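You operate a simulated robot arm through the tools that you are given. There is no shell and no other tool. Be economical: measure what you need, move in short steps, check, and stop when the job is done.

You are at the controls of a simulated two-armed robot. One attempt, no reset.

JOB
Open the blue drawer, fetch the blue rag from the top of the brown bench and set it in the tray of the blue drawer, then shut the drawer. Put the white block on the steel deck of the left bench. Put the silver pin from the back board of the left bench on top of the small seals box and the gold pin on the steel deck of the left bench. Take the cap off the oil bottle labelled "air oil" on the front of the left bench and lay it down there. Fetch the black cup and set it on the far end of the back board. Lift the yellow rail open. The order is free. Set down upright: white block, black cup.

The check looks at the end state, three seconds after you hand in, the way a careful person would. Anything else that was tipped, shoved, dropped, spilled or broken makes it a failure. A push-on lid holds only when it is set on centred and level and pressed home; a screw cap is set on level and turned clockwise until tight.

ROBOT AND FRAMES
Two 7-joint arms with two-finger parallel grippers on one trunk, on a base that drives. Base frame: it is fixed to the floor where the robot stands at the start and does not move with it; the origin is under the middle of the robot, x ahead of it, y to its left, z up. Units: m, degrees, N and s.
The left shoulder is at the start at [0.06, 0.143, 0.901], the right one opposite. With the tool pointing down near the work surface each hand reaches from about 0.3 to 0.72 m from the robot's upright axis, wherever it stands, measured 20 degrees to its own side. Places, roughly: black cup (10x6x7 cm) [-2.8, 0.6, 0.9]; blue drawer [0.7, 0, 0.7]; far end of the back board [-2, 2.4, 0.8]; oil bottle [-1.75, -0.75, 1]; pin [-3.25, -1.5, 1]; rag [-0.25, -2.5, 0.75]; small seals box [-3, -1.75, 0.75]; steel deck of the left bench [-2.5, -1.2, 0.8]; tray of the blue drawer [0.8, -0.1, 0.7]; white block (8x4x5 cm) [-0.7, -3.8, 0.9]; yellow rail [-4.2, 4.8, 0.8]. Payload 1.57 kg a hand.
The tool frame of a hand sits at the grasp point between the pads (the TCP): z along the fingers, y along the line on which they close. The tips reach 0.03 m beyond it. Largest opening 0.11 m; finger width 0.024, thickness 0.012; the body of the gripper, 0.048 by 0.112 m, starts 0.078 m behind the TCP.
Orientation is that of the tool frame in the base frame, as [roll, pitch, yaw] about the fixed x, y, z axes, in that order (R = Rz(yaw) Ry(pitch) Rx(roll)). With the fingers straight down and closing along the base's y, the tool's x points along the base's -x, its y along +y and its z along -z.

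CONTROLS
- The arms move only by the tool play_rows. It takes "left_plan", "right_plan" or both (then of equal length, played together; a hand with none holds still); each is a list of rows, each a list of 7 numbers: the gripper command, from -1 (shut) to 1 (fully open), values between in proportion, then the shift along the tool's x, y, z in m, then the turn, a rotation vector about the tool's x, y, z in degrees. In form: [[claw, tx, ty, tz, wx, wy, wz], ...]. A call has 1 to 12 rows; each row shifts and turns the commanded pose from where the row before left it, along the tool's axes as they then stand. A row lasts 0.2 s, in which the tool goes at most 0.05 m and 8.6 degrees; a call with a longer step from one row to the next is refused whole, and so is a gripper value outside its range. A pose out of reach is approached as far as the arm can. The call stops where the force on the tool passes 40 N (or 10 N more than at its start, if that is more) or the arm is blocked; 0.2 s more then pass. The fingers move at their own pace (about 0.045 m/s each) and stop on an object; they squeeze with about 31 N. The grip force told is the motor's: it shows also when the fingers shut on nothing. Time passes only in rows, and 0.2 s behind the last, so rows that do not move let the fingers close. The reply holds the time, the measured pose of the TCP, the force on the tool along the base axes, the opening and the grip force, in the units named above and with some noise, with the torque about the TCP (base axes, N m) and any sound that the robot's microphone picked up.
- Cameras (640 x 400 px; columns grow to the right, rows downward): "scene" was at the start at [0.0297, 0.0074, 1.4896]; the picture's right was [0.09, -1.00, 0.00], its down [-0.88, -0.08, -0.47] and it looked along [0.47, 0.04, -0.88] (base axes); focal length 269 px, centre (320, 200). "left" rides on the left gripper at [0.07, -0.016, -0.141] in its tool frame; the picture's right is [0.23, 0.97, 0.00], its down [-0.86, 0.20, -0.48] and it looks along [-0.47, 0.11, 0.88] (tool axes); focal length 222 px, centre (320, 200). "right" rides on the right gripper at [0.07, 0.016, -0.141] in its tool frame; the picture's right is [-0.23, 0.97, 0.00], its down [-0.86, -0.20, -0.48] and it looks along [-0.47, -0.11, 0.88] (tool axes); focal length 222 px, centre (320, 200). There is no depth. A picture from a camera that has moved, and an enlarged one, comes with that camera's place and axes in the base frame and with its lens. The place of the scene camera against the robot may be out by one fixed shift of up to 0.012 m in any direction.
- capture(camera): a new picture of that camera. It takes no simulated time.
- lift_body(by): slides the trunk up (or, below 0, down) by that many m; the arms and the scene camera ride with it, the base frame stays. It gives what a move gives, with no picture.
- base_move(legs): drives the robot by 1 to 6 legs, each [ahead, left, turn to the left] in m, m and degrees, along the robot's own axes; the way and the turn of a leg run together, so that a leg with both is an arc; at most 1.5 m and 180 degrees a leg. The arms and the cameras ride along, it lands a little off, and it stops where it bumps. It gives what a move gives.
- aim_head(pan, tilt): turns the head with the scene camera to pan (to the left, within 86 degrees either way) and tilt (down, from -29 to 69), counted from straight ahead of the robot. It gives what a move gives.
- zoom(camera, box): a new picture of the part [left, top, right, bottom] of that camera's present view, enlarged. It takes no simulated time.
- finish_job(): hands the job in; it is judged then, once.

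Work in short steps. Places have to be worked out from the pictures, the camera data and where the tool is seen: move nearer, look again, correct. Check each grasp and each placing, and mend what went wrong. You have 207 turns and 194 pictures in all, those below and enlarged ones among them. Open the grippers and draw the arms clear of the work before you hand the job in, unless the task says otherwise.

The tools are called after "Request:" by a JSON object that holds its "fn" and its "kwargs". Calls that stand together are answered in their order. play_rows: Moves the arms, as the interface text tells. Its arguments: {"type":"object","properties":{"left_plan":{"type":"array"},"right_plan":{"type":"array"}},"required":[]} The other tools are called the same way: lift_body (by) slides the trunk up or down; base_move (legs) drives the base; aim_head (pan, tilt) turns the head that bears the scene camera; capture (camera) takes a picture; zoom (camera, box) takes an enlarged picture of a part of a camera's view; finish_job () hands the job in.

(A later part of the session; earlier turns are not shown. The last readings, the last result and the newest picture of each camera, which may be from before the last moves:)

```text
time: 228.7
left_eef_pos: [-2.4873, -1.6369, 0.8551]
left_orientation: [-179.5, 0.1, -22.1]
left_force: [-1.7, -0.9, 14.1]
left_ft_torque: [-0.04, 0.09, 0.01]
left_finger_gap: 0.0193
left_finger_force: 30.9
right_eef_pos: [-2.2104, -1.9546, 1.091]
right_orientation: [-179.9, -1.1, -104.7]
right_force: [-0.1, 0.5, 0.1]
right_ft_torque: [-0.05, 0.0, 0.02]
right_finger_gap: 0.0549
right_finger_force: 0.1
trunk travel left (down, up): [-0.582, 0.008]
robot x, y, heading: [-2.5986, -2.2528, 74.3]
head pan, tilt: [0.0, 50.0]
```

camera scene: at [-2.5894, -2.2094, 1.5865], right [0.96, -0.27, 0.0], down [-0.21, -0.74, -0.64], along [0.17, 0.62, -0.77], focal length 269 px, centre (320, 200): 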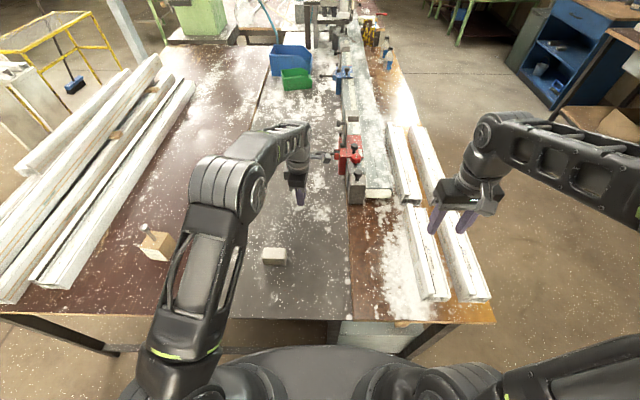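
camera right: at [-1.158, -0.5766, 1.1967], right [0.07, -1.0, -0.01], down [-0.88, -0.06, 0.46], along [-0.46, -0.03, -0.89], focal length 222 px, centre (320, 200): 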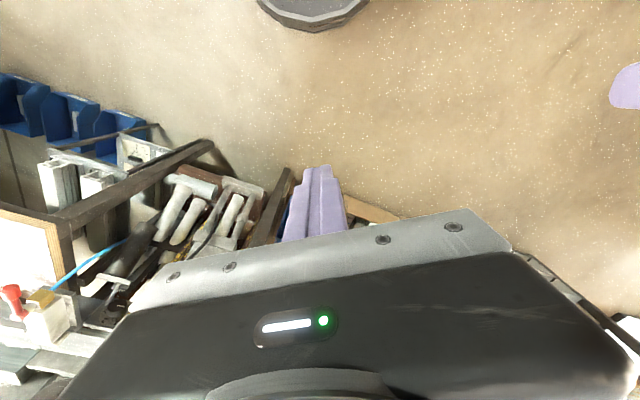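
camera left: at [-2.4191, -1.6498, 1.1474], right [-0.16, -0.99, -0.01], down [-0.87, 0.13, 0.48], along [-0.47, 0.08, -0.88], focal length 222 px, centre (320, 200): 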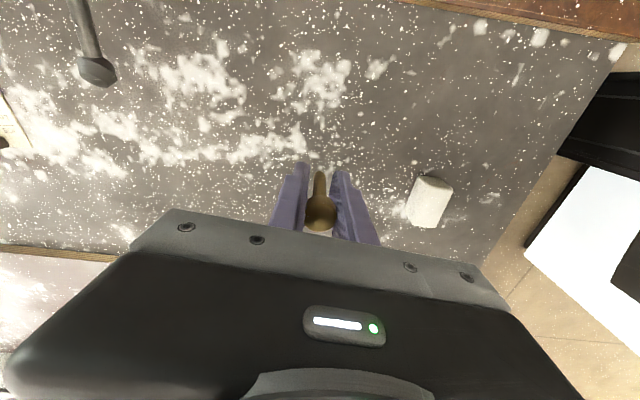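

Contact (14 N). I ease 1.5 mm and open gradually.

Request:
{"fn": "play_rows", "kwargs": {"left_plan": [[-1, 0, 0, -0.0015, 0, 0, 0], [-0.64, 0, 0, 0, 0, 0, 0], [-0.58, 0, 0, 0, 0, 0, 0], [-0.5, 0, 0, 0, 0, 0, 0], [-0.4, 0, 0, 0, 0, 0, 0], [-0.2, 0, 0, 0, 0, 0, 0], [0.1, 0, 0, 0, 0, 0, 0], [0.1, 0, 0, 0, 0, 0, 0]]}}

Request:
{"fn": "zoom", "kwargs": {"camera": "left", "box": [220, 110, 420, 235]}}

```text
time: 230.5
left_eef_pos: [-2.4875, -1.6364, 0.855]
left_orientation: [-179.7, 0.0, -22.0]
left_force: [-0.7, 0.0, 0.6]
left_ft_torque: [0.03, -0.02, -0.01]
left_finger_gap: 0.0605
left_finger_force: 0.0
right_eef_pos: [-2.211, -1.9526, 1.0902]
right_orientation: [-179.8, -1.0, -104.7]
right_force: [-0.7, -0.1, -0.1]
right_ft_torque: [-0.02, 0.0, 0.03]
right_finger_gap: 0.0551
right_finger_force: 0.1
trunk travel left (down, up): [-0.582, 0.008]
robot x, y, heading: [-2.5941, -2.2547, 74.0]
head pan, tilt: [0.0, 50.0]
```

```text
3.20 times, centred on (320, 172) of left
camera zoom: at [-2.4174, -1.6487, 0.9957], right [-0.16, -0.99, -0.01], down [-0.87, 0.13, 0.48], along [-0.47, 0.08, -0.88], focal length 711 px, centre (320, 288)
```

zoom: 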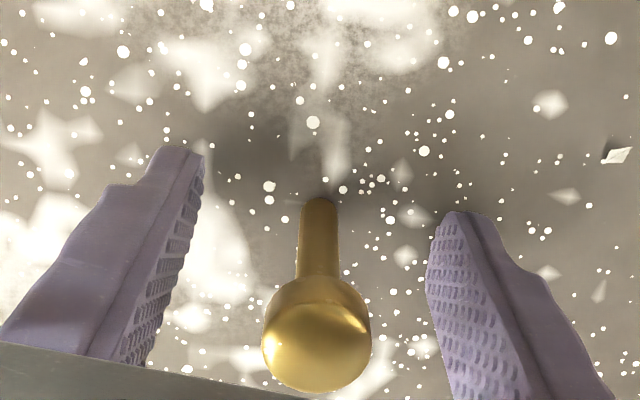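

The gold pin stands on the deck. I lift clear, retract, turn the wrist back, then back off and go around to the bench front for the bottle.

Request:
{"fn": "play_rows", "kwargs": {"left_plan": [[0.1, 0, 0, -0.03, 0, 0, 0], [0.1, 0, 0, -0.045, 0, 0, 0], [0.1, 0, 0, -0.045, 0, 0, 0], [0.1, 0, 0, -0.045, 0, 0, 0], [0.1, 0, 0, -0.045, 0, 0, 0], [0.1, 0, 0.04, 0, 0, 0, 0], [0.1, 0, 0.04, 0, 0, 0, 0], [0.1, 0, 0.04, 0, 0, 0, 0], [0.1, 0, 0.04, 0, 0, 0, 0]]}}

Request:
{"fn": "base_move", "kwargs": {"legs": [[-0.25, 0, 0]]}}

Request:
{"fn": "play_rows", "kwargs": {"left_plan": [[0.1, 0, 0, 0, 0, 0, 8.5], [0.1, 0, 0, 0, 0, 0, 8.5], [0.1, 0, 0, 0, 0, 0, 8.5], [0.1, 0, 0, 0, 0, 0, 8.5], [0.1, 0, 0, 0, 0, 0, 8.5], [0.1, 0, 0, 0, 0, 0, 8.5], [0.1, 0, 0, 0, 0, 0, 8.5], [0.1, 0, 0, 0, 0, 0, 8.5], [0.1, 0, 0, 0, 0, 0, 8.5], [0.1, 0, 0, 0, 0, 0, 8.5]]}}

Request:
{"fn": "capture", "kwargs": {"camera": "scene"}}

```text
time: 232.5
left_eef_pos: [-2.5493, -1.7857, 1.0609]
left_orientation: [-179.6, 0.1, -22.1]
left_force: [-0.3, -0.5, -0.1]
left_ft_torque: [0.03, -0.01, 0.02]
left_finger_gap: 0.0604
left_finger_force: 0.0
right_eef_pos: [-2.2104, -1.954, 1.0907]
right_orientation: [-179.9, -1.0, -104.8]
right_force: [0.4, -0.1, 0.2]
right_ft_torque: [-0.02, -0.03, -0.02]
right_finger_gap: 0.0551
right_finger_force: 0.1
trunk travel left (down, up): [-0.582, 0.008]
robot x, y, heading: [-2.5954, -2.2583, 74.7]
head pan, tilt: [0.0, 50.0]
```

```text
time: 234.3
left_eef_pos: [-2.6174, -2.0302, 1.0633]
left_orientation: [-179.7, 0.1, -22.2]
left_force: [-1.1, -0.3, 0.3]
left_ft_torque: [0.02, 0.0, 0.05]
left_finger_gap: 0.0603
left_finger_force: 0.1
right_eef_pos: [-2.2799, -2.1967, 1.0889]
right_orientation: [-179.9, -0.9, -104.7]
right_force: [0.0, 0.5, 0.3]
right_ft_torque: [0.0, -0.01, -0.01]
right_finger_gap: 0.0549
right_finger_force: 0.2
trunk travel left (down, up): [-0.582, 0.008]
robot x, y, heading: [-2.6647, -2.4966, 74.4]
head pan, tilt: [0.0, 50.0]
```

```text
time: 236.5
left_eef_pos: [-2.6176, -2.0291, 1.0624]
left_orientation: [179.9, 0.3, -107.3]
left_force: [-0.4, -1.2, 0.5]
left_ft_torque: [-0.02, -0.03, 0.04]
left_finger_gap: 0.0605
left_finger_force: 0.1
right_eef_pos: [-2.2784, -2.1973, 1.0896]
right_orientation: [-179.9, -1.0, -104.9]
right_force: [-0.4, 0.2, -0.8]
right_ft_torque: [0.01, 0.03, 0.01]
right_finger_gap: 0.0549
right_finger_force: 0.0
trunk travel left (down, up): [-0.582, 0.008]
robot x, y, heading: [-2.6639, -2.502, 74.3]
head pan, tilt: [0.0, 50.0]
```

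```text
84 pictures are left
camera scene: at [-2.6577, -2.4532, 1.5864], right [0.96, -0.27, 0.0], down [-0.21, -0.74, -0.64], along [0.17, 0.62, -0.77], focal length 269 px, centre (320, 200)
```

scene: 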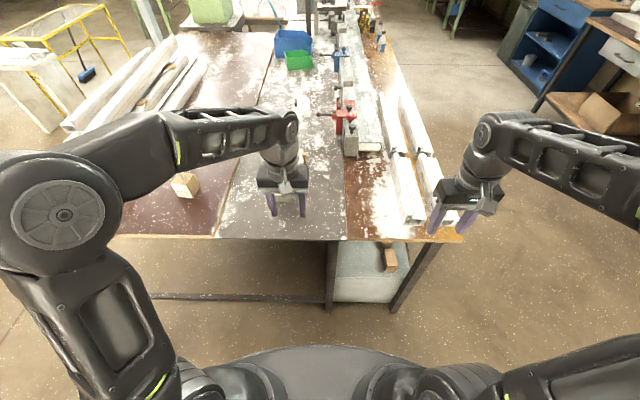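

All placed. I drive out of the gap to the front aisle, along to the bottles, and turn to face the bench.

Request:
{"fn": "base_move", "kwargs": {"legs": [[0, -1.2, 0], [1.0, 0, 0], [0.9, 0, 0], [0, 0, 89.4]]}}

Request:
{"fn": "aim_head", "kwargs": {"pan": 0, "tilt": 40}}

Request:
{"fn": "capture", "kwargs": {"camera": "scene"}}

```text
time: 255.3
left_eef_pos: [-1.4612, -0.9499, 1.061]
left_orientation: [179.9, 0.3, -20.1]
left_force: [0.9, -0.7, 0.1]
left_ft_torque: [0.01, -0.02, 0.03]
left_finger_gap: 0.0604
left_finger_force: 0.0
right_eef_pos: [-1.2764, -0.6215, 1.0888]
right_orientation: [-180.0, -1.0, -17.7]
right_force: [0.1, 0.4, 0.7]
right_ft_torque: [-0.03, 0.02, 0.01]
right_finger_gap: 0.055
right_finger_force: 0.0
trunk travel left (down, up): [-0.582, 0.008]
robot x, y, heading: [-0.9921, -1.0197, 161.5]
head pan, tilt: [0.0, 50.0]
```

```text
time: 256.0
left_eef_pos: [-1.4623, -0.9503, 1.0616]
left_orientation: [179.9, 0.4, -20.1]
left_force: [0.0, 0.3, 0.6]
left_ft_torque: [0.04, 0.01, 0.02]
left_finger_gap: 0.0606
left_finger_force: 0.0
right_eef_pos: [-1.2769, -0.6207, 1.0887]
right_orientation: [-180.0, -1.1, -17.8]
right_force: [-0.8, 0.9, 0.2]
right_ft_torque: [-0.01, -0.01, -0.02]
right_finger_gap: 0.0549
right_finger_force: 0.0
trunk travel left (down, up): [-0.582, 0.008]
robot x, y, heading: [-0.9931, -1.0222, 161.5]
head pan, tilt: [0.0, 40.0]
```

```text
83 pictures are left
camera scene: at [-1.0507, -1.0039, 1.6006], right [0.32, 0.95, 0.0], down [0.61, -0.21, -0.77], along [-0.73, 0.24, -0.64], focal length 269 px, centre (320, 200)
```

scene: 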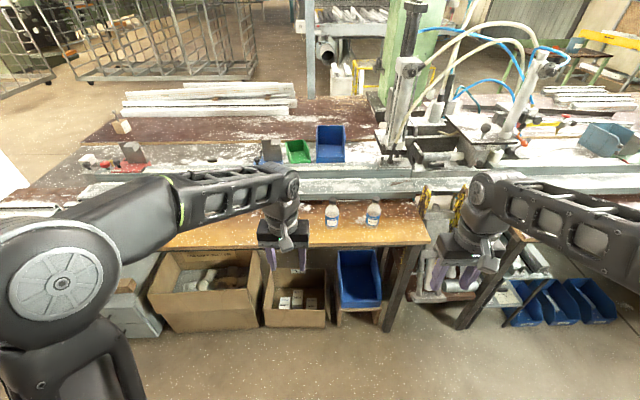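

Request:
{"fn": "zoom", "kwargs": {"camera": "scene", "box": [300, 190, 400, 245]}}

```text
6.40 times, centred on (350, 218) of scene
camera zoom: at [-1.0507, -1.0039, 1.6006], right [0.32, 0.95, 0.0], down [0.61, -0.21, -0.77], along [-0.73, 0.24, -0.64], focal length 1722 px, centre (128, 88)
```

zoom: 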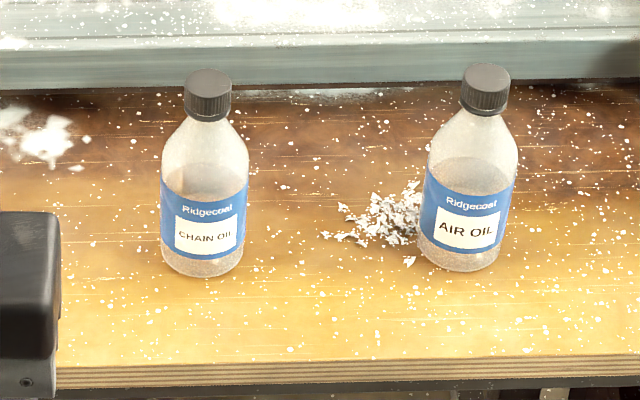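

The right-hand bottle is AIR OIL, at about (-1.709,-0.57), cap top z≈0.977. I retract the left hand, drive 0.27 m ahead and bring the right hand above the cap.

Request:
{"fn": "play_rows", "kwargs": {"left_plan": [[0, 0.04, 0.02, 0, 0, 0, 0], [0, 0.04, 0.02, 0, 0, 0, 0], [0, 0.03, 0.02, 0, 0, 0, 0]]}}

Request:
{"fn": "base_move", "kwargs": {"legs": [[0.27, 0, 2]]}}

Request:
{"fn": "play_rows", "kwargs": {"right_plan": [[0, -0.037, 0.02, 0, 0, 0, 0], [0, -0.037, 0.02, 0, 0, 0, 0], [0, -0.037, 0.02, 0, 0, 0, 0], [0, -0.037, 0.02, 0, 0, 0, 0], [0, 0, 0, 0, 0, 0, 0]]}}

Request:
{"fn": "capture", "kwargs": {"camera": "right"}}

Request:
{"fn": "capture", "kwargs": {"camera": "scene"}}

```text
time: 256.8
left_eef_pos: [-1.3782, -1.0433, 1.0611]
left_orientation: [180.0, 0.4, -20.1]
left_force: [-1.1, -0.2, 0.1]
left_ft_torque: [0.05, 0.02, 0.0]
left_finger_gap: 0.055
left_finger_force: 0.1
right_eef_pos: [-1.2762, -0.6217, 1.0896]
right_orientation: [-179.8, -1.0, -17.8]
right_force: [0.7, 0.3, -0.2]
right_ft_torque: [0.03, 0.05, -0.04]
right_finger_gap: 0.0549
right_finger_force: 0.0
trunk travel left (down, up): [-0.582, 0.008]
robot x, y, heading: [-0.9934, -1.0207, 161.3]
head pan, tilt: [0.0, 40.0]
```

```text
time: 258.7
left_eef_pos: [-1.6368, -0.9752, 1.0613]
left_orientation: [180.0, 0.2, -18.0]
left_force: [0.4, -0.1, -0.4]
left_ft_torque: [0.01, -0.05, -0.01]
left_finger_gap: 0.0551
left_finger_force: 0.1
right_eef_pos: [-1.5509, -0.5503, 1.0895]
right_orientation: [-179.9, -1.1, -15.5]
right_force: [0.4, 1.0, 0.2]
right_ft_torque: [-0.02, -0.03, -0.02]
right_finger_gap: 0.0551
right_finger_force: 0.1
trunk travel left (down, up): [-0.582, 0.008]
robot x, y, heading: [-1.2525, -0.9417, 163.7]
head pan, tilt: [0.0, 40.0]
```

```text
time: 259.9
left_eef_pos: [-1.6356, -0.9757, 1.0619]
left_orientation: [179.9, 0.3, -18.0]
left_force: [0.4, 0.6, -0.5]
left_ft_torque: [0.03, 0.02, -0.01]
left_finger_gap: 0.055
left_finger_force: 0.0
right_eef_pos: [-1.714, -0.5883, 1.0879]
right_orientation: [-179.9, -1.1, -15.6]
right_force: [-0.4, 0.4, -0.5]
right_ft_torque: [-0.01, 0.02, 0.02]
right_finger_gap: 0.0552
right_finger_force: 0.1
trunk travel left (down, up): [-0.582, 0.008]
robot x, y, heading: [-1.2571, -0.9395, 163.6]
head pan, tilt: [0.0, 40.0]
```

```text
81 pictures are left
camera right: at [-1.6539, -0.6236, 1.2308], right [-0.48, -0.88, -0.01], down [-0.78, 0.42, 0.46], along [-0.4, 0.23, -0.89], focal length 222 px, centre (320, 200)
```

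right: 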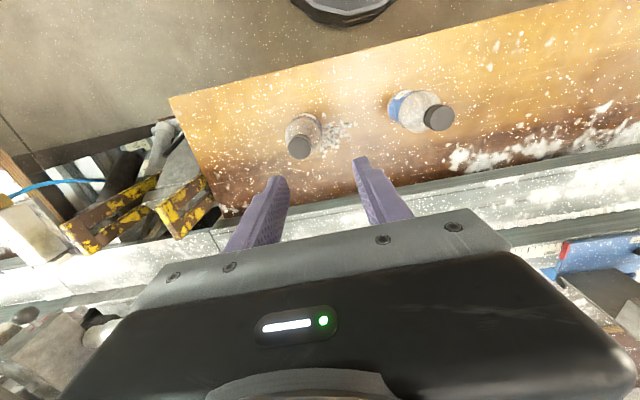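

```text
80 pictures are left
camera scene: at [-1.3097, -0.9239, 1.6006], right [0.28, 0.96, 0.0], down [0.62, -0.18, -0.77], along [-0.73, 0.22, -0.64], focal length 269 px, centre (320, 200)
```

scene: 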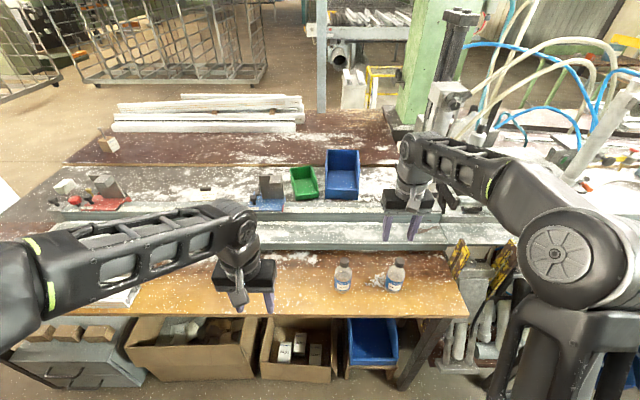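

Air oil cap centre ≈(-1.697,-0.570). I align above it and pre-turn the wrist clockwise for unscrewing range.

Request:
{"fn": "play_rows", "kwargs": {"right_plan": [[0, 0.0116, -0.022, 0.03, 0, 0, 0], [0, 0, 0, 0, 0, 0, 8.5], [0, 0, 0, 0, 0, 0, 8.5], [0, 0, 0, 0, 0, 0, 8.5], [0, 0, 0, 0, 0, 0, 8.5], [0, 0, 0, 0, 0, 0, 8.5], [0, 0, 0, 0, 0, 0, 8.5], [0, 0, 0, 0, 0, 0, 8.5], [0, 0, 0, 0, 0, 0, 8.5], [0, 0, 0, 0, 0, 0, 8.5], [0, 0, 0, 0, 0, 0, 8.5]]}}

Request:
{"fn": "capture", "kwargs": {"camera": "right"}}

```text
time: 262.3
left_eef_pos: [-1.6357, -0.9762, 1.061]
left_orientation: [180.0, 0.2, -18.0]
left_force: [0.5, 0.4, -0.4]
left_ft_torque: [0.01, 0.02, 0.0]
left_finger_gap: 0.0552
left_finger_force: 0.0
right_eef_pos: [-1.697, -0.5693, 1.0562]
right_orientation: [-178.9, 0.2, -100.7]
right_force: [0.0, 0.0, -0.2]
right_ft_torque: [0.02, 0.01, 0.01]
right_finger_gap: 0.0551
right_finger_force: 0.1
trunk travel left (down, up): [-0.582, 0.008]
robot x, y, heading: [-1.2547, -0.9403, 163.4]
head pan, tilt: [0.0, 40.0]
```

```text
79 pictures are left
camera right: at [-1.7291, -0.6357, 1.1971], right [-0.91, 0.4, -0.02], down [0.35, 0.8, 0.48], along [0.21, 0.44, -0.88], focal length 222 px, centre (320, 200)
```

right: 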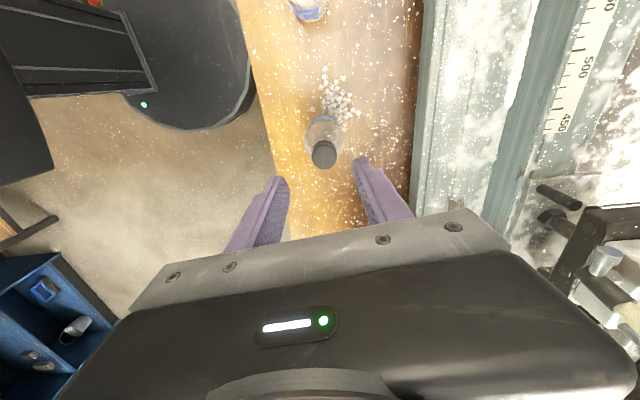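

Aligned on the cap. I descend so the tips reach the cap's lower rim.

Request:
{"fn": "play_rows", "kwargs": {"right_plan": [[0, 0.001, 0.003, 0.03, -1.1, 0, 0], [0, 0, 0, 0.025, 0, 0, 0], [0, 0, 0, 0.012, 0, 0, 0], [0, 0, 0, 0, 0, 0, 0]]}}

Request:
{"fn": "zoom", "kwargs": {"camera": "right", "box": [220, 110, 420, 235]}}

Request:
{"fn": "zoom", "kwargs": {"camera": "scene", "box": [320, 200, 480, 300]}}

```text
time: 263.3
left_eef_pos: [-1.637, -0.9749, 1.0623]
left_orientation: [179.9, 0.3, -18.0]
left_force: [0.3, 0.0, 0.6]
left_ft_torque: [-0.01, 0.03, 0.01]
left_finger_gap: 0.055
left_finger_force: 0.2
right_eef_pos: [-1.6994, -0.5708, 0.9894]
right_orientation: [180.0, -0.1, -100.7]
right_force: [-0.5, -0.3, 1.0]
right_ft_torque: [-0.01, -0.01, -0.01]
right_finger_gap: 0.055
right_finger_force: 0.0
trunk travel left (down, up): [-0.582, 0.008]
robot x, y, heading: [-1.2546, -0.9402, 163.5]
head pan, tilt: [0.0, 40.0]
```

```text
3.20 times, centred on (320, 172) of right
camera zoom: at [-1.7284, -0.6379, 1.1308], right [-0.92, 0.4, 0.0], down [0.35, 0.8, 0.48], along [0.19, 0.44, -0.88], focal length 711 px, centre (320, 288)
```

zoom: 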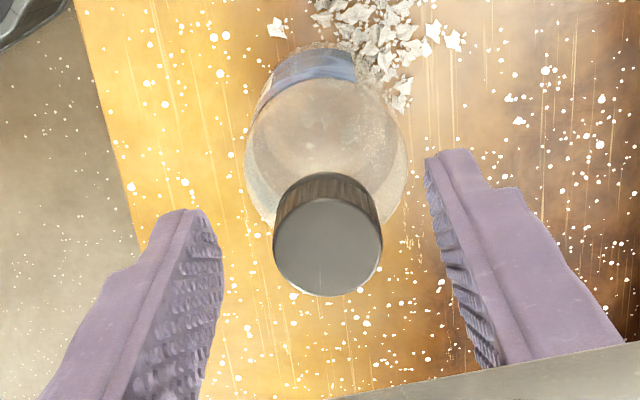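

```text
4.00 times, centred on (400, 250) of scene
camera zoom: at [-1.3105, -0.924, 1.6006], right [0.28, 0.96, 0.0], down [0.62, -0.18, -0.77], along [-0.73, 0.22, -0.64], focal length 1076 px, centre (0, 0)
```

zoom: 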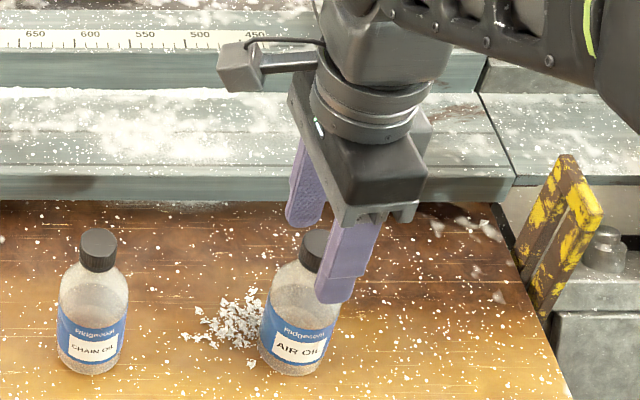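

Cap is between the fingers. I lower 4 mm and close gently.

Request:
{"fn": "play_rows", "kwargs": {"right_plan": [[0, 0, 0.001, 0.004, 0, 0, 0], [-0.3, 0, 0, 0, 0, 0, 0], [-0.4, 0, 0, 0, 0, 0, 0], [-0.45, 0, 0, 0, 0, 0, 0], [-0.5, 0, 0, 0, 0, 0, 0], [-0.6, 0, 0, 0, 0, 0, 0], [-1, 0, 0, 0, 0, 0, 0], [-1, 0, 0, 0, 0, 0, 0]]}}

Request:
{"fn": "zoom", "kwargs": {"camera": "right", "box": [220, 110, 420, 235]}}

```text
time: 265.1
left_eef_pos: [-1.6367, -0.9766, 1.0614]
left_orientation: [179.9, 0.3, -18.0]
left_force: [-0.4, 0.2, -1.0]
left_ft_torque: [-0.04, 0.0, 0.01]
left_finger_gap: 0.055
left_finger_force: 0.1
right_eef_pos: [-1.7, -0.5703, 0.9856]
right_orientation: [-179.9, 0.0, -100.6]
right_force: [0.4, -0.4, -0.2]
right_ft_torque: [-0.01, -0.05, -0.02]
right_finger_gap: 0.0262
right_finger_force: 31.2
trunk travel left (down, up): [-0.582, 0.008]
robot x, y, heading: [-1.2506, -0.9393, 163.4]
head pan, tilt: [0.0, 40.0]
```

```text
3.20 times, centred on (320, 172) of right
camera zoom: at [-1.7296, -0.6373, 1.1271], right [-0.92, 0.4, 0.0], down [0.35, 0.8, 0.48], along [0.19, 0.44, -0.88], focal length 711 px, centre (320, 288)
```

zoom: 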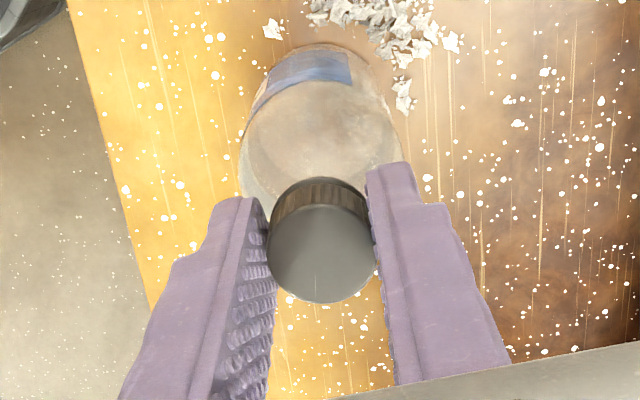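

Cap gripped (26 mm). I press lightly and turn counter-clockwise ~85°.

Request:
{"fn": "play_rows", "kwargs": {"right_plan": [[-1, 0, 0, 0.001, 0, 0, 0], [-1, 0, 0, 0, 0, 0, -8.5], [-1, 0, 0, 0, 0, 0, -8.5], [-1, 0, 0, 0, 0, 0, -8.5], [-1, 0, 0, 0, 0, 0, -8.5], [-1, 0, 0, 0, 0, 0, -8.5], [-1, 0, 0, 0, 0, 0, -8.5], [-1, 0, 0, 0, 0, 0, -8.5], [-1, 0, 0, 0, 0, 0, -8.5], [-1, 0, 0, 0, 0, 0, -8.5], [-1, 0, 0, 0, 0, 0, -8.5]]}}

Request:
{"fn": "zoom", "kwargs": {"camera": "scene", "box": [320, 200, 480, 300]}}

```text
time: 267.5
left_eef_pos: [-1.6369, -0.9773, 1.0617]
left_orientation: [-180.0, 0.3, -18.0]
left_force: [-0.1, 0.0, 0.1]
left_ft_torque: [-0.01, 0.0, -0.01]
left_finger_gap: 0.0549
left_finger_force: 0.1
right_eef_pos: [-1.7007, -0.5709, 0.9859]
right_orientation: [-180.0, 0.1, -15.4]
right_force: [-1.5, -0.5, 5.4]
right_ft_torque: [-0.06, 0.05, -0.01]
right_finger_gap: 0.0254
right_finger_force: 31.2
trunk travel left (down, up): [-0.582, 0.008]
robot x, y, heading: [-1.2526, -0.9395, 163.5]
head pan, tilt: [0.0, 40.0]
```

```text
4.00 times, centred on (400, 250) of scene
camera zoom: at [-1.3103, -0.9246, 1.6006], right [0.28, 0.96, 0.0], down [0.62, -0.18, -0.77], along [-0.73, 0.22, -0.64], focal length 1076 px, centre (0, 0)
```

zoom: 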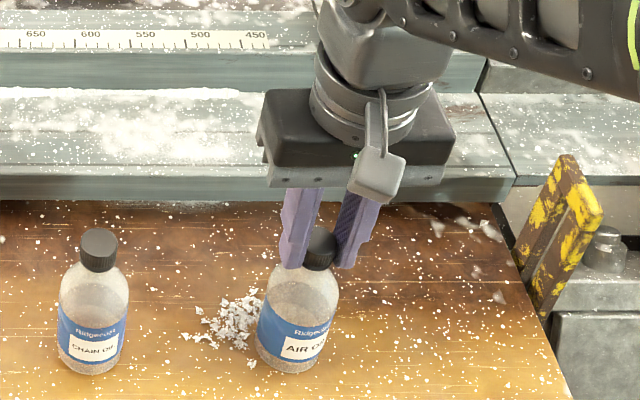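

The bottle turned only slightly, so the cap is unscrewing. I turn another 85°.

Request:
{"fn": "play_rows", "kwargs": {"right_plan": [[-1, 0, 0, 0.0005, 0, 0, -8.5], [-1, 0, 0, 0, 0, 0, -8.5], [-1, 0, 0, 0, 0, 0, -8.5], [-1, 0, 0, 0, 0, 0, -8.5], [-1, 0, 0, 0, 0, 0, -8.5], [-1, 0, 0, 0, 0, 0, -8.5], [-1, 0, 0, 0, 0, 0, -8.5], [-1, 0, 0, 0, 0, 0, -8.5], [-1, 0, 0, 0, 0, 0, -8.5], [-1, 0, 0, 0, 0, 0, -8.5]]}}

Request:
{"fn": "zoom", "kwargs": {"camera": "scene", "box": [320, 200, 480, 300]}}

```text
time: 269.7
left_eef_pos: [-1.6353, -0.9763, 1.0613]
left_orientation: [-180.0, 0.4, -18.0]
left_force: [0.2, 0.2, 0.8]
left_ft_torque: [0.0, 0.0, 0.02]
left_finger_gap: 0.0549
left_finger_force: 0.1
right_eef_pos: [-1.7015, -0.5704, 0.9864]
right_orientation: [-179.9, 0.1, 69.7]
right_force: [-4.1, 3.0, 21.9]
right_ft_torque: [0.14, 0.16, -0.05]
right_finger_gap: 0.0255
right_finger_force: 31.0
trunk travel left (down, up): [-0.582, 0.008]
robot x, y, heading: [-1.2524, -0.9384, 163.8]
head pan, tilt: [0.0, 40.0]
```

```text
4.00 times, centred on (400, 250) of scene
camera zoom: at [-1.3095, -0.9249, 1.6008], right [0.28, 0.96, 0.0], down [0.62, -0.18, -0.77], along [-0.74, 0.22, -0.64], focal length 1076 px, centre (0, 0)
```

zoom: 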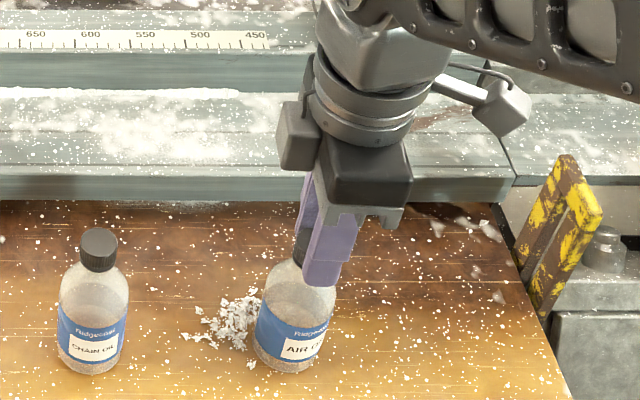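

Upward force is rising as the cap lifts: unscrewing works. I relieve 1.5 mm and turn on.

Request:
{"fn": "play_rows", "kwargs": {"right_plan": [[-1, 0, 0, -0.0015, 0, 0, -8.5], [-1, 0, 0, 0, 0, 0, -8.5], [-1, 0, 0, 0, 0, 0, -8.5], [-1, 0, 0, 0, 0, 0, -8.5], [-1, 0, 0, 0, 0, 0, -8.5], [-1, 0, 0, 0, 0, 0, -8.5], [-1, 0, 0, 0, 0, 0, -8.5], [-1, 0, 0, 0, 0, 0, -8.5], [-1, 0, 0, 0, 0, 0, -8.5], [-1, 0, 0, 0, 0, 0, -8.5]]}}

Request:
{"fn": "zoom", "kwargs": {"camera": "scene", "box": [320, 200, 480, 300]}}

```text
time: 271.9
left_eef_pos: [-1.637, -0.9769, 1.0619]
left_orientation: [-180.0, 0.4, -18.0]
left_force: [0.6, 0.3, -0.1]
left_ft_torque: [0.01, -0.02, -0.02]
left_finger_gap: 0.055
left_finger_force: 0.1
right_eef_pos: [-1.6996, -0.5696, 0.9876]
right_orientation: [179.9, -0.2, 154.6]
right_force: [0.4, -3.7, 12.8]
right_ft_torque: [-0.24, -0.04, -0.02]
right_finger_gap: 0.025
right_finger_force: 31.2
trunk travel left (down, up): [-0.582, 0.008]
robot x, y, heading: [-1.2528, -0.9423, 163.5]
head pan, tilt: [0.0, 40.0]
```

```text
4.00 times, centred on (400, 250) of scene
camera zoom: at [-1.3097, -0.9252, 1.6007], right [0.28, 0.96, 0.0], down [0.62, -0.18, -0.77], along [-0.73, 0.22, -0.64], focal length 1076 px, centre (0, 0)
```

zoom: 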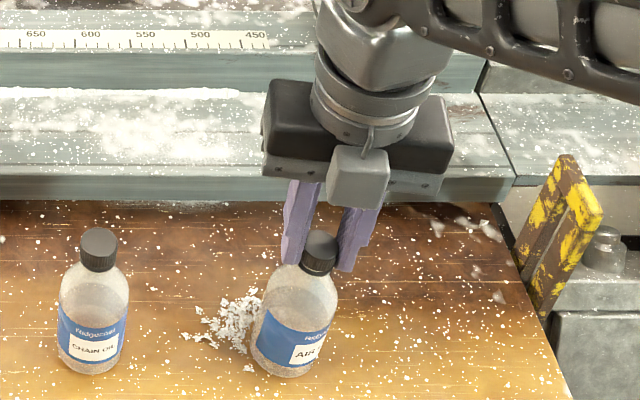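

Continuing works within wrist range; I relieve 1 mm and try a further turn.

Request:
{"fn": "play_rows", "kwargs": {"right_plan": [[-1, 0, 0, -0.0015, 0, 0, -8.5], [-1, 0, 0, 0, 0, 0, -8.5], [-1, 0, 0, 0, 0, 0, -8.5], [-1, 0, 0, 0, 0, 0, -8.5], [-1, 0, 0, 0, 0, 0, -8.5], [-1, 0, 0, 0, 0, 0, -8.5], [-1, 0, 0, 0, 0, 0, -8.5], [-1, 0, 0, 0, 0, 0, -8.5]]}}

Request:
{"fn": "zoom", "kwargs": {"camera": "scene", "box": [320, 200, 480, 300]}}

```text
time: 273.2
left_eef_pos: [-1.6369, -0.9754, 1.0614]
left_orientation: [179.9, 0.3, -18.0]
left_force: [-0.7, 0.1, -1.7]
left_ft_torque: [0.0, -0.05, -0.01]
left_finger_gap: 0.055
left_finger_force: 0.1
right_eef_pos: [-1.6921, -0.5983, 0.9807]
right_orientation: [178.7, -0.8, -159.7]
right_force: [0.8, 3.0, 17.8]
right_ft_torque: [0.11, -0.38, -0.05]
right_finger_gap: 0.0247
right_finger_force: 30.4
right hand out of reach, approached as far as the arm can: row 5, 6
trunk travel left (down, up): [-0.582, 0.008]
robot x, y, heading: [-1.2531, -0.9399, 163.7]
head pan, tilt: [0.0, 40.0]
stopped in row 6 (right hand): the force on the tool passed its limit at 68 N (the readings are from after the stop); the commanded pose is now the measured one
```

```text
4.00 times, centred on (400, 250) of scene
camera zoom: at [-1.3107, -0.9244, 1.6005], right [0.28, 0.96, 0.0], down [0.62, -0.18, -0.77], along [-0.73, 0.22, -0.64], focal length 1076 px, centre (0, 0)
```

zoom: 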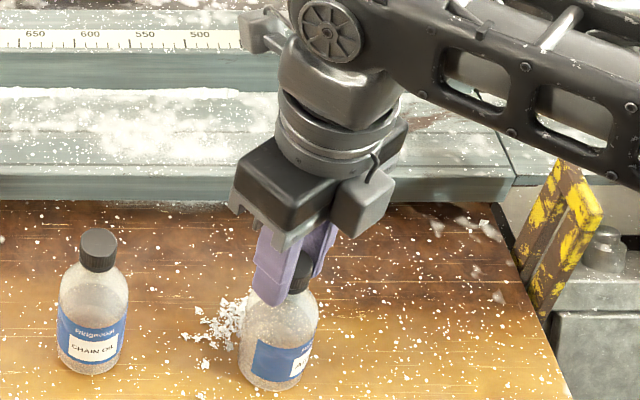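

The wrist hit its limit and the bottle slid ~2 cm. I open gently and check that it stands.

Request:
{"fn": "play_rows", "kwargs": {"right_plan": [[-0.5, 0, 0, 0, 0, 0, 0], [-0.4, 0, 0, 0, 0, 0, 0], [-0.2, 0, 0, 0, 0, 0, 0], [0.1, 0, 0, 0, 0, 0, 0], [0.1, 0, 0, -0.04, 0, 0, 0], [0.1, 0, 0, -0.03, 0, 0, 0]]}}

Request:
{"fn": "zoom", "kwargs": {"camera": "scene", "box": [320, 200, 480, 300]}}

Request:
{"fn": "capture", "kwargs": {"camera": "right"}}

```text
time: 274.6
left_eef_pos: [-1.637, -0.9752, 1.0613]
left_orientation: [179.9, 0.2, -17.9]
left_force: [-0.1, 0.2, 0.9]
left_ft_torque: [0.0, 0.03, -0.02]
left_finger_gap: 0.055
left_finger_force: 0.1
right_eef_pos: [-1.6778, -0.6234, 1.0324]
right_orientation: [178.7, -0.9, -159.8]
right_force: [-0.6, -1.2, -0.4]
right_ft_torque: [-0.03, 0.0, 0.0]
right_finger_gap: 0.0603
right_finger_force: 0.1
right hand out of reach, approached as far as the arm can: row 5, 6
trunk travel left (down, up): [-0.582, 0.008]
robot x, y, heading: [-1.252, -0.9417, 163.5]
head pan, tilt: [0.0, 40.0]
```

```text
4.00 times, centred on (400, 250) of scene
camera zoom: at [-1.3106, -0.924, 1.6006], right [0.28, 0.96, 0.0], down [0.62, -0.18, -0.77], along [-0.73, 0.22, -0.64], focal length 1076 px, centre (0, 0)
```

zoom: 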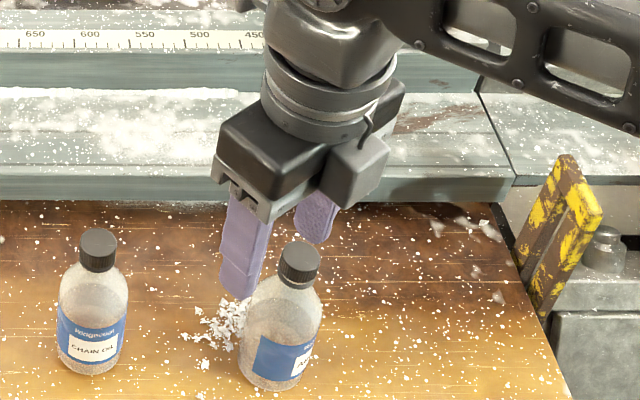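

```text
70 pictures are left
camera right: at [-1.7461, -0.6356, 1.1761], right [-0.12, 0.99, 0.02], down [0.88, 0.1, 0.46], along [0.46, 0.07, -0.89], focal length 222 px, centre (320, 200)
```

right: 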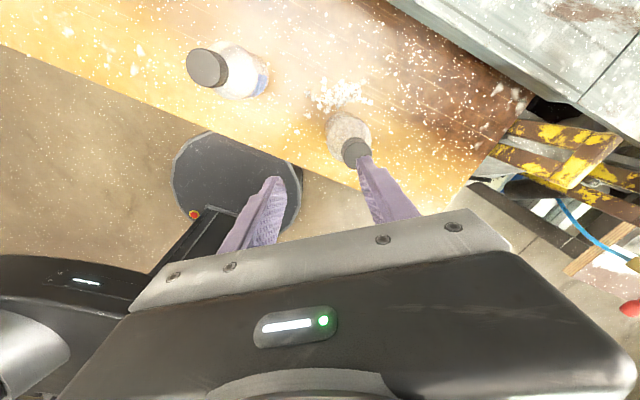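

Bottle stands, cap still on. I turn the wrist back clockwise in two calls while recentring over the cap (≈(-1.694,-0.592)).

Request:
{"fn": "play_rows", "kwargs": {"right_plan": [[0, 0, 0, -0.01, 0, 0, 8.5], [0, 0, 0, -0.01, 0, 0, 8.5], [0, 0, 0, 0, 0, 0, 8.5], [0, 0, 0, 0, 0, 0, 8.5], [0, 0, 0, 0, 0, 0, 8.5], [0, 0, 0, 0, 0, 0, 8.5], [0, 0, 0, 0, 0, 0, 8.5], [0, 0, 0, 0, 0, 0, 8.5], [0, 0, 0, 0, 0, 0, 8.5], [0, 0, 0, 0, 0, 0, 8.5], [0, 0, 0, 0, 0, 0, 8.5], [0, 0, 0, 0, 0, 0, 8.5]]}}

Request:
{"fn": "play_rows", "kwargs": {"right_plan": [[0, 0, 0, 0, 0, 0, 8.5], [0, 0, 0, 0, 0, 0, 8.5], [0, 0, 0, 0, 0, 0, 8.5], [0, 0, 0, 0, 0, 0, 8.5], [0, 0, 0, 0, 0, 0, 8.5], [0, 0, 0, 0, 0, 0, 8.5], [0, 0, 0, 0, 0, 0, 8.5], [0, 0, 0, 0, 0, 0, 8.5], [0, 0, 0, 0, 0, 0, 8.5], [0, 0, 0, 0, 0, 0, 8.5], [0, 0, 0, 0, 0, 0, 8.5], [0, 0, 0, 0, 0, 0, 8.5]]}}

Request:
{"fn": "capture", "kwargs": {"camera": "right"}}

```text
time: 277.2
left_eef_pos: [-1.6368, -0.9758, 1.0623]
left_orientation: [179.9, 0.3, -18.0]
left_force: [0.1, -0.4, 0.0]
left_ft_torque: [0.0, 0.0, 0.0]
left_finger_gap: 0.055
left_finger_force: 0.1
right_eef_pos: [-1.6775, -0.6221, 1.0532]
right_orientation: [-179.0, -1.0, 98.4]
right_force: [-0.6, -0.2, -0.3]
right_ft_torque: [-0.03, 0.0, 0.0]
right_finger_gap: 0.0549
right_finger_force: 0.0
trunk travel left (down, up): [-0.582, 0.008]
robot x, y, heading: [-1.2548, -0.9429, 163.3]
head pan, tilt: [0.0, 40.0]
```

```text
time: 279.9
left_eef_pos: [-1.6364, -0.9764, 1.0618]
left_orientation: [179.8, 0.4, -18.0]
left_force: [-0.1, -0.2, 0.4]
left_ft_torque: [-0.01, -0.01, 0.03]
left_finger_gap: 0.0552
left_finger_force: 0.0
right_eef_pos: [-1.676, -0.6235, 1.0525]
right_orientation: [-179.2, 1.0, -3.7]
right_force: [0.4, -0.5, 0.4]
right_ft_torque: [-0.02, -0.03, -0.01]
right_finger_gap: 0.055
right_finger_force: 0.0
trunk travel left (down, up): [-0.582, 0.008]
robot x, y, heading: [-1.2532, -0.9403, 163.5]
head pan, tilt: [0.0, 40.0]
```

```text
69 pictures are left
camera right: at [-1.6072, -0.6475, 1.1918], right [-0.29, -0.96, -0.01], down [-0.83, 0.25, 0.5], along [-0.47, 0.15, -0.87], focal length 222 px, centre (320, 200)
```

right: 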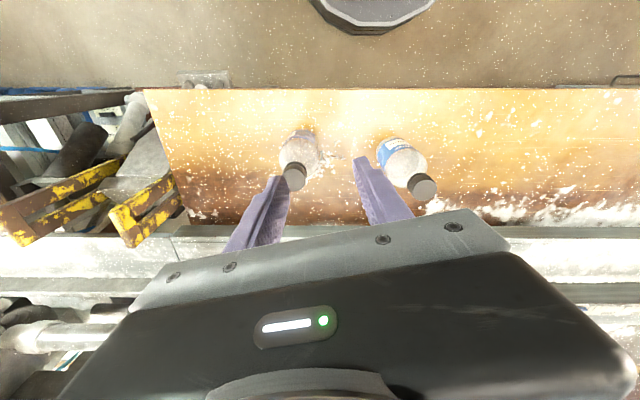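

Cap ≈(-1.688,-0.594). I recentre and pre-turn another 85° clockwise for more range.

Request:
{"fn": "play_rows", "kwargs": {"right_plan": [[0, -0.0139, -0.0287, 0, -0.8, 1.0, 0], [0, 0, 0, 0, 0, 0, 8.5], [0, 0, 0, 0, 0, 0, 8.5], [0, 0, 0, 0, 0, 0, 8.5], [0, 0, 0, 0, 0, 0, 8.5], [0, 0, 0, 0, 0, 0, 8.5], [0, 0, 0, 0, 0, 0, 8.5], [0, 0, 0, 0, 0, 0, 8.5], [0, 0, 0, 0, 0, 0, 8.5], [0, 0, 0, 0, 0, 0, 8.5], [0, 0, 0, 0.02, 0, 0, 8.5], [0, 0, 0, 0, 0, 0, 0]]}}

Request:
{"fn": "zoom", "kwargs": {"camera": "right", "box": [220, 110, 420, 235]}}

```text
time: 282.4
left_eef_pos: [-1.637, -0.9745, 1.0615]
left_orientation: [179.9, 0.3, -18.1]
left_force: [1.0, -0.8, 0.5]
left_ft_torque: [0.01, 0.0, -0.03]
left_finger_gap: 0.055
left_finger_force: 0.1
right_eef_pos: [-1.6901, -0.5934, 1.0331]
right_orientation: [179.8, -0.1, -88.8]
right_force: [-0.6, 0.3, -0.2]
right_ft_torque: [-0.01, 0.02, 0.01]
right_finger_gap: 0.0551
right_finger_force: 0.1
trunk travel left (down, up): [-0.582, 0.008]
robot x, y, heading: [-1.254, -0.9427, 163.4]
head pan, tilt: [0.0, 40.0]
```

```text
3.20 times, centred on (320, 172) of right
camera zoom: at [-1.7051, -0.6645, 1.1746], right [-0.98, 0.21, 0.0], down [0.18, 0.86, 0.48], along [0.1, 0.47, -0.88], focal length 711 px, centre (320, 288)
```

zoom: 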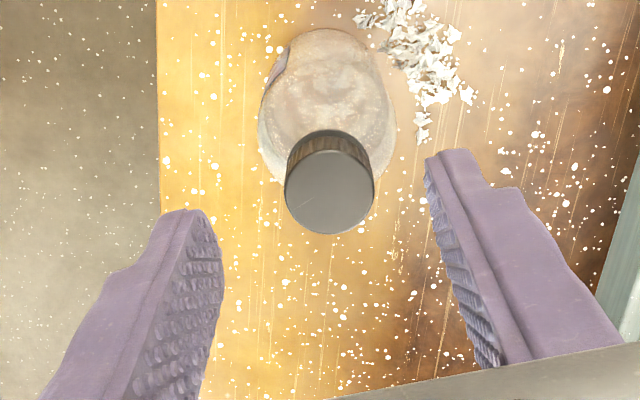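

Centred. I descend and regrip the cap.

Request:
{"fn": "play_rows", "kwargs": {"right_plan": [[0, -0.0024, 0.002, 0.03, 0, 0, 0], [0, 0, 0, 0.015, 0, 0, 0], [-0.3, 0, 0, 0, 0, 0, 0], [-0.4, 0, 0, 0, 0, 0, 0], [-0.45, 0, 0, 0, 0, 0, 0], [-0.5, 0, 0, 0, 0, 0, 0], [-1, 0, 0, 0, 0, 0, 0], [-1, 0, 0, 0, 0, 0, 0]]}}

Request:
{"fn": "play_rows", "kwargs": {"right_plan": [[-1, 0, 0, 0.0005, 0, 0, -8.5], [-1, 0, 0, 0, 0, 0, -8.5], [-1, 0, 0, 0, 0, 0, -8.5], [-1, 0, 0, 0, 0, 0, -8.5], [-1, 0, 0, 0, 0, 0, -8.5], [-1, 0, 0, 0, 0, 0, -8.5], [-1, 0, 0, 0, 0, 0, -8.5], [-1, 0, 0, 0, 0, 0, -8.5], [-1, 0, 0, 0, 0, 0, -8.5], [-1, 0, 0, 0, 0, 0, -8.5], [-1, 0, 0, 0, 0, 0, -8.5], [-1, 0, 0, 0, 0, 0, -8.5]]}}

Request:
{"fn": "zoom", "kwargs": {"camera": "scene", "box": [320, 200, 480, 300]}}

```text
time: 284.2
left_eef_pos: [-1.6367, -0.9761, 1.0619]
left_orientation: [-180.0, 0.3, -17.9]
left_force: [0.6, -0.1, 0.2]
left_ft_torque: [0.01, 0.04, -0.04]
left_finger_gap: 0.055
left_finger_force: 0.1
right_eef_pos: [-1.6917, -0.592, 0.9879]
right_orientation: [179.9, 0.0, -88.6]
right_force: [-0.5, -0.1, -0.1]
right_ft_torque: [-0.03, 0.0, 0.0]
right_finger_gap: 0.0262
right_finger_force: 29.1
trunk travel left (down, up): [-0.582, 0.008]
robot x, y, heading: [-1.2547, -0.9427, 163.6]
head pan, tilt: [0.0, 40.0]
```

```text
time: 286.9
left_eef_pos: [-1.6367, -0.9746, 1.0617]
left_orientation: [179.9, 0.3, -18.0]
left_force: [1.0, 0.5, 0.5]
left_ft_torque: [-0.01, 0.02, -0.02]
left_finger_gap: 0.0552
left_finger_force: 0.1
right_eef_pos: [-1.6934, -0.5908, 0.9876]
right_orientation: [-180.0, 0.2, 13.7]
right_force: [0.1, -1.2, -0.4]
right_ft_torque: [-0.02, 0.0, 0.02]
right_finger_gap: 0.025
right_finger_force: 31.0
trunk travel left (down, up): [-0.582, 0.008]
robot x, y, heading: [-1.2543, -0.9417, 163.5]
head pan, tilt: [0.0, 40.0]
```

```text
4.00 times, centred on (400, 250) of scene
camera zoom: at [-1.3107, -0.9237, 1.6006], right [0.28, 0.96, 0.0], down [0.62, -0.18, -0.77], along [-0.73, 0.22, -0.64], focal length 1076 px, centre (0, 0)
```

zoom: 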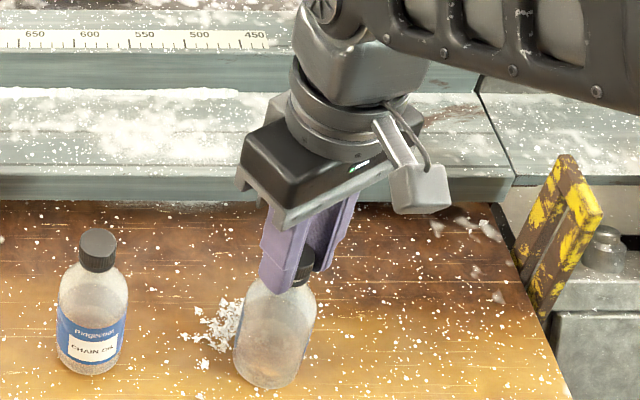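

The bottle spun along this time (no downward press). I press ~2 mm for friction and turn again.

Request:
{"fn": "play_rows", "kwargs": {"right_plan": [[-1, 0, 0, 0.002, 0, 0, 0], [-1, 0, 0, 0.001, 0, 0, -8.5], [-1, 0, 0, 0, 0, 0, -8.5], [-1, 0, 0, 0, 0, 0, -8.5], [-1, 0, 0, 0, 0, 0, -8.5], [-1, 0, 0, 0, 0, 0, -8.5], [-1, 0, 0, 0, 0, 0, -8.5]]}}

Request:
{"fn": "zoom", "kwargs": {"camera": "scene", "box": [320, 200, 480, 300]}}

```text
time: 288.4
left_eef_pos: [-1.6369, -0.976, 1.0625]
left_orientation: [179.9, 0.3, -18.0]
left_force: [-0.8, -0.2, 0.6]
left_ft_torque: [-0.02, 0.0, 0.02]
left_finger_gap: 0.0549
left_finger_force: 0.2
right_eef_pos: [-1.6917, -0.5919, 0.9832]
right_orientation: [-179.9, 0.0, 64.6]
right_force: [1.2, -0.1, -0.7]
right_ft_torque: [-0.01, 0.01, -0.01]
right_finger_gap: 0.0245
right_finger_force: 31.4
trunk travel left (down, up): [-0.582, 0.008]
robot x, y, heading: [-1.2543, -0.9419, 163.3]
head pan, tilt: [0.0, 40.0]
```

```text
4.00 times, centred on (400, 250) of scene
camera zoom: at [-1.3107, -0.9237, 1.6005], right [0.28, 0.96, 0.0], down [0.62, -0.18, -0.77], along [-0.73, 0.22, -0.64], focal length 1076 px, centre (0, 0)
```

zoom: 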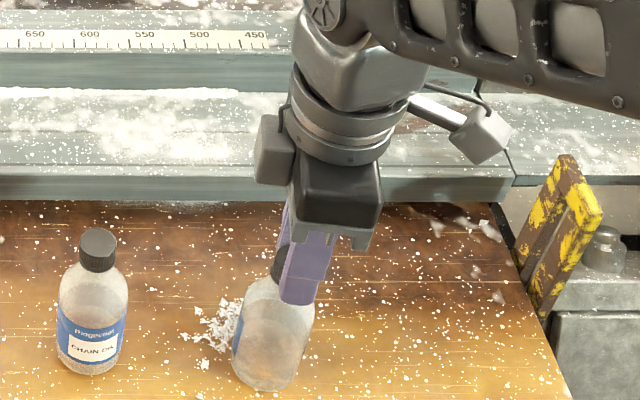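

No reaction force when lowering, so the cap may already be free. I lift 3 cm to test.

Request:
{"fn": "play_rows", "kwargs": {"right_plan": [[-1, 0, 0, -0.01, 0, 0, 0], [-1, 0, 0, -0.02, 0, 0, 0], [-1, 0, 0, 0, 0, 0, 0]]}}

Request:
{"fn": "zoom", "kwargs": {"camera": "scene", "box": [320, 200, 480, 300]}}

```text
time: 289.2
left_eef_pos: [-1.6377, -0.9747, 1.0616]
left_orientation: [179.9, 0.3, -17.9]
left_force: [0.6, 0.4, -0.7]
left_ft_torque: [0.02, 0.0, 0.01]
left_finger_gap: 0.0546
left_finger_force: 0.0
right_eef_pos: [-1.6918, -0.5904, 1.0135]
right_orientation: [-179.9, 0.1, 64.5]
right_force: [-1.2, -0.3, -0.3]
right_ft_torque: [-0.03, -0.02, 0.0]
right_finger_gap: 0.0248
right_finger_force: 30.8
trunk travel left (down, up): [-0.582, 0.008]
robot x, y, heading: [-1.2542, -0.9383, 163.4]
head pan, tilt: [0.0, 40.0]
```

```text
4.00 times, centred on (400, 250) of scene
camera zoom: at [-1.3109, -0.9236, 1.6006], right [0.28, 0.96, 0.0], down [0.62, -0.18, -0.77], along [-0.73, 0.22, -0.64], focal length 1076 px, centre (0, 0)
```

zoom: 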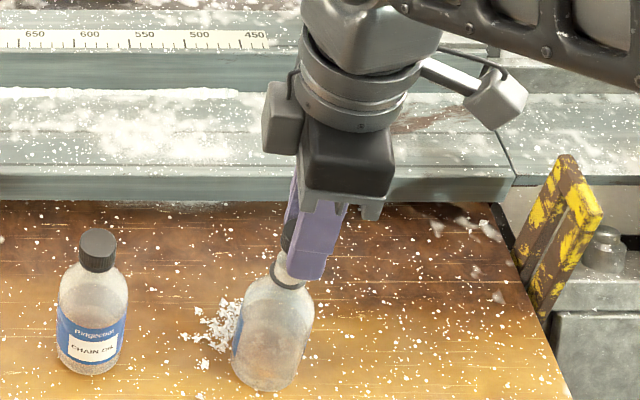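

The cap is off. I lift it clear, carry it to the free spot right of the bottle and lower.

Request:
{"fn": "play_rows", "kwargs": {"right_plan": [[-1, 0, 0, -0.03, 0, 0, 0], [-1, 0, 0, -0.02, 0, 0, 0], [-1, 0.039, -0.0242, 0, 0, 0, 0], [-1, 0.039, -0.0242, 0, 0, 0, 0], [-1, 0.039, -0.0242, 0, 0, 0, 0], [-1, 0, 0, 0.04, 0, 0, 0], [-1, 0, 0, 0.04, 0, 0, 0], [-1, 0, 0, 0.04, 0, 0, 0], [-1, 0, 0, 0.04, 0, 0, 0], [-1, 0, 0, 0, 0, 0, 0]]}}

Request:
{"fn": "capture", "kwargs": {"camera": "right"}}

Request:
{"fn": "zoom", "kwargs": {"camera": "scene", "box": [320, 200, 480, 300]}}

```text
time: 291.4
left_eef_pos: [-1.6373, -0.9753, 1.0609]
left_orientation: [179.9, 0.3, -18.0]
left_force: [-0.8, 0.4, 0.7]
left_ft_torque: [0.02, 0.04, -0.01]
left_finger_gap: 0.0548
left_finger_force: 0.1
right_eef_pos: [-1.7065, -0.4552, 0.9038]
right_orientation: [-179.9, 0.2, 64.3]
right_force: [0.3, -0.1, 0.1]
right_ft_torque: [-0.01, 0.0, -0.02]
right_finger_gap: 0.0246
right_finger_force: 31.3
trunk travel left (down, up): [-0.582, 0.008]
robot x, y, heading: [-1.2493, -0.9411, 163.5]
head pan, tilt: [0.0, 40.0]
```

```text
64 pictures are left
camera right: at [-1.6632, -0.4003, 1.0456], right [0.78, -0.63, 0.0], down [-0.55, -0.68, 0.48], along [-0.3, -0.37, -0.88], focal length 222 px, centre (320, 200)
```

right: 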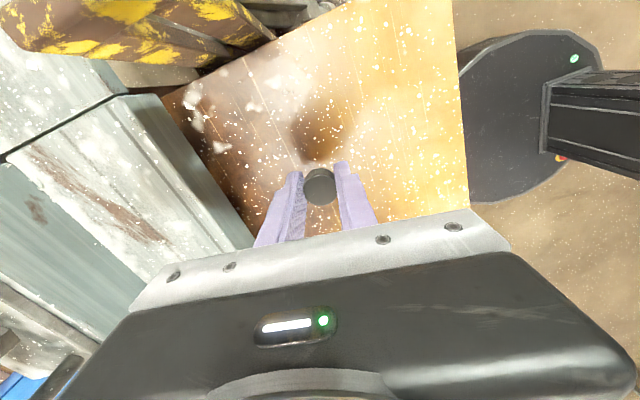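

```text
4.00 times, centred on (400, 250) of scene
camera zoom: at [-1.3103, -0.9242, 1.6006], right [0.28, 0.96, 0.0], down [0.62, -0.18, -0.77], along [-0.73, 0.22, -0.64], focal length 1076 px, centre (0, 0)
```

zoom: 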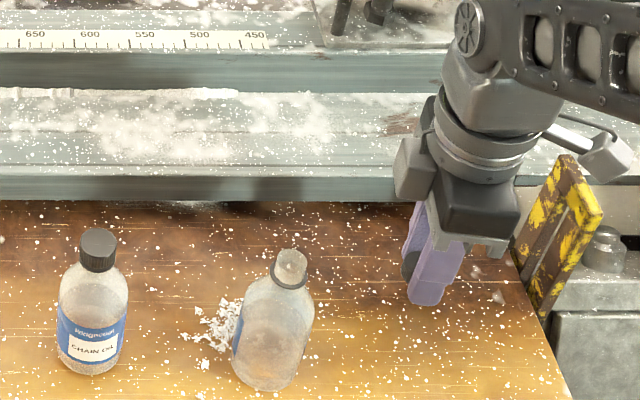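

Request:
{"fn": "play_rows", "kwargs": {"right_plan": [[-1, 0, 0, 0.02, 0, 0, 0], [-1, 0, 0, 0.015, 0, 0, 0], [-1, 0, 0, 0.006, 0, 0, 0], [-1, 0, 0, 0.004, 0, 0, 0], [-1, 0, 0, 0.003, 0, 0, 0], [-1, 0, 0, 0, 0, 0, 0]]}}

Request:
{"fn": "zoom", "kwargs": {"camera": "right", "box": [220, 110, 420, 235]}}

```text
time: 292.4
left_eef_pos: [-1.6347, -0.976, 1.0632]
left_orientation: [-180.0, 0.5, -18.1]
left_force: [0.7, 0.0, 0.7]
left_ft_torque: [0.02, 0.01, 0.0]
left_finger_gap: 0.0551
left_finger_force: 0.1
right_eef_pos: [-1.7086, -0.4545, 0.8699]
right_orientation: [-179.5, 0.0, 64.4]
right_force: [13.1, -6.7, 24.8]
right_ft_torque: [-0.4, -0.77, 0.03]
right_finger_gap: 0.025
right_finger_force: 30.5
trunk travel left (down, up): [-0.582, 0.008]
robot x, y, heading: [-1.2516, -0.9414, 163.6]
head pan, tilt: [0.0, 40.0]
stopped in row 4 (right hand): the force on the tool passed its limit at 48 N (the readings are from after the stop); the commanded pose is now the measured one
```

```text
3.20 times, centred on (320, 172) of right
camera zoom: at [-1.6625, -0.4005, 1.0111], right [0.78, -0.63, -0.01], down [-0.55, -0.69, 0.48], along [-0.31, -0.37, -0.88], focal length 711 px, centre (320, 288)
```

zoom: 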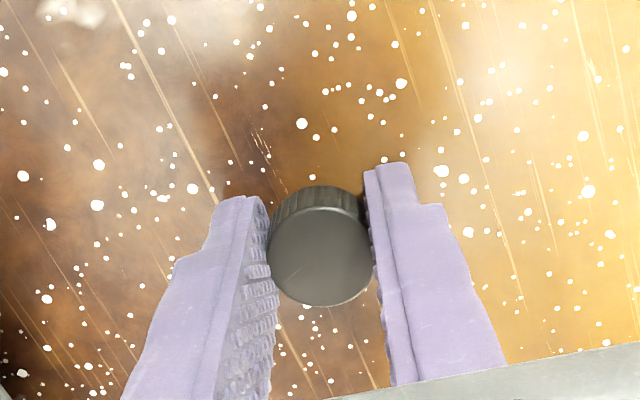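

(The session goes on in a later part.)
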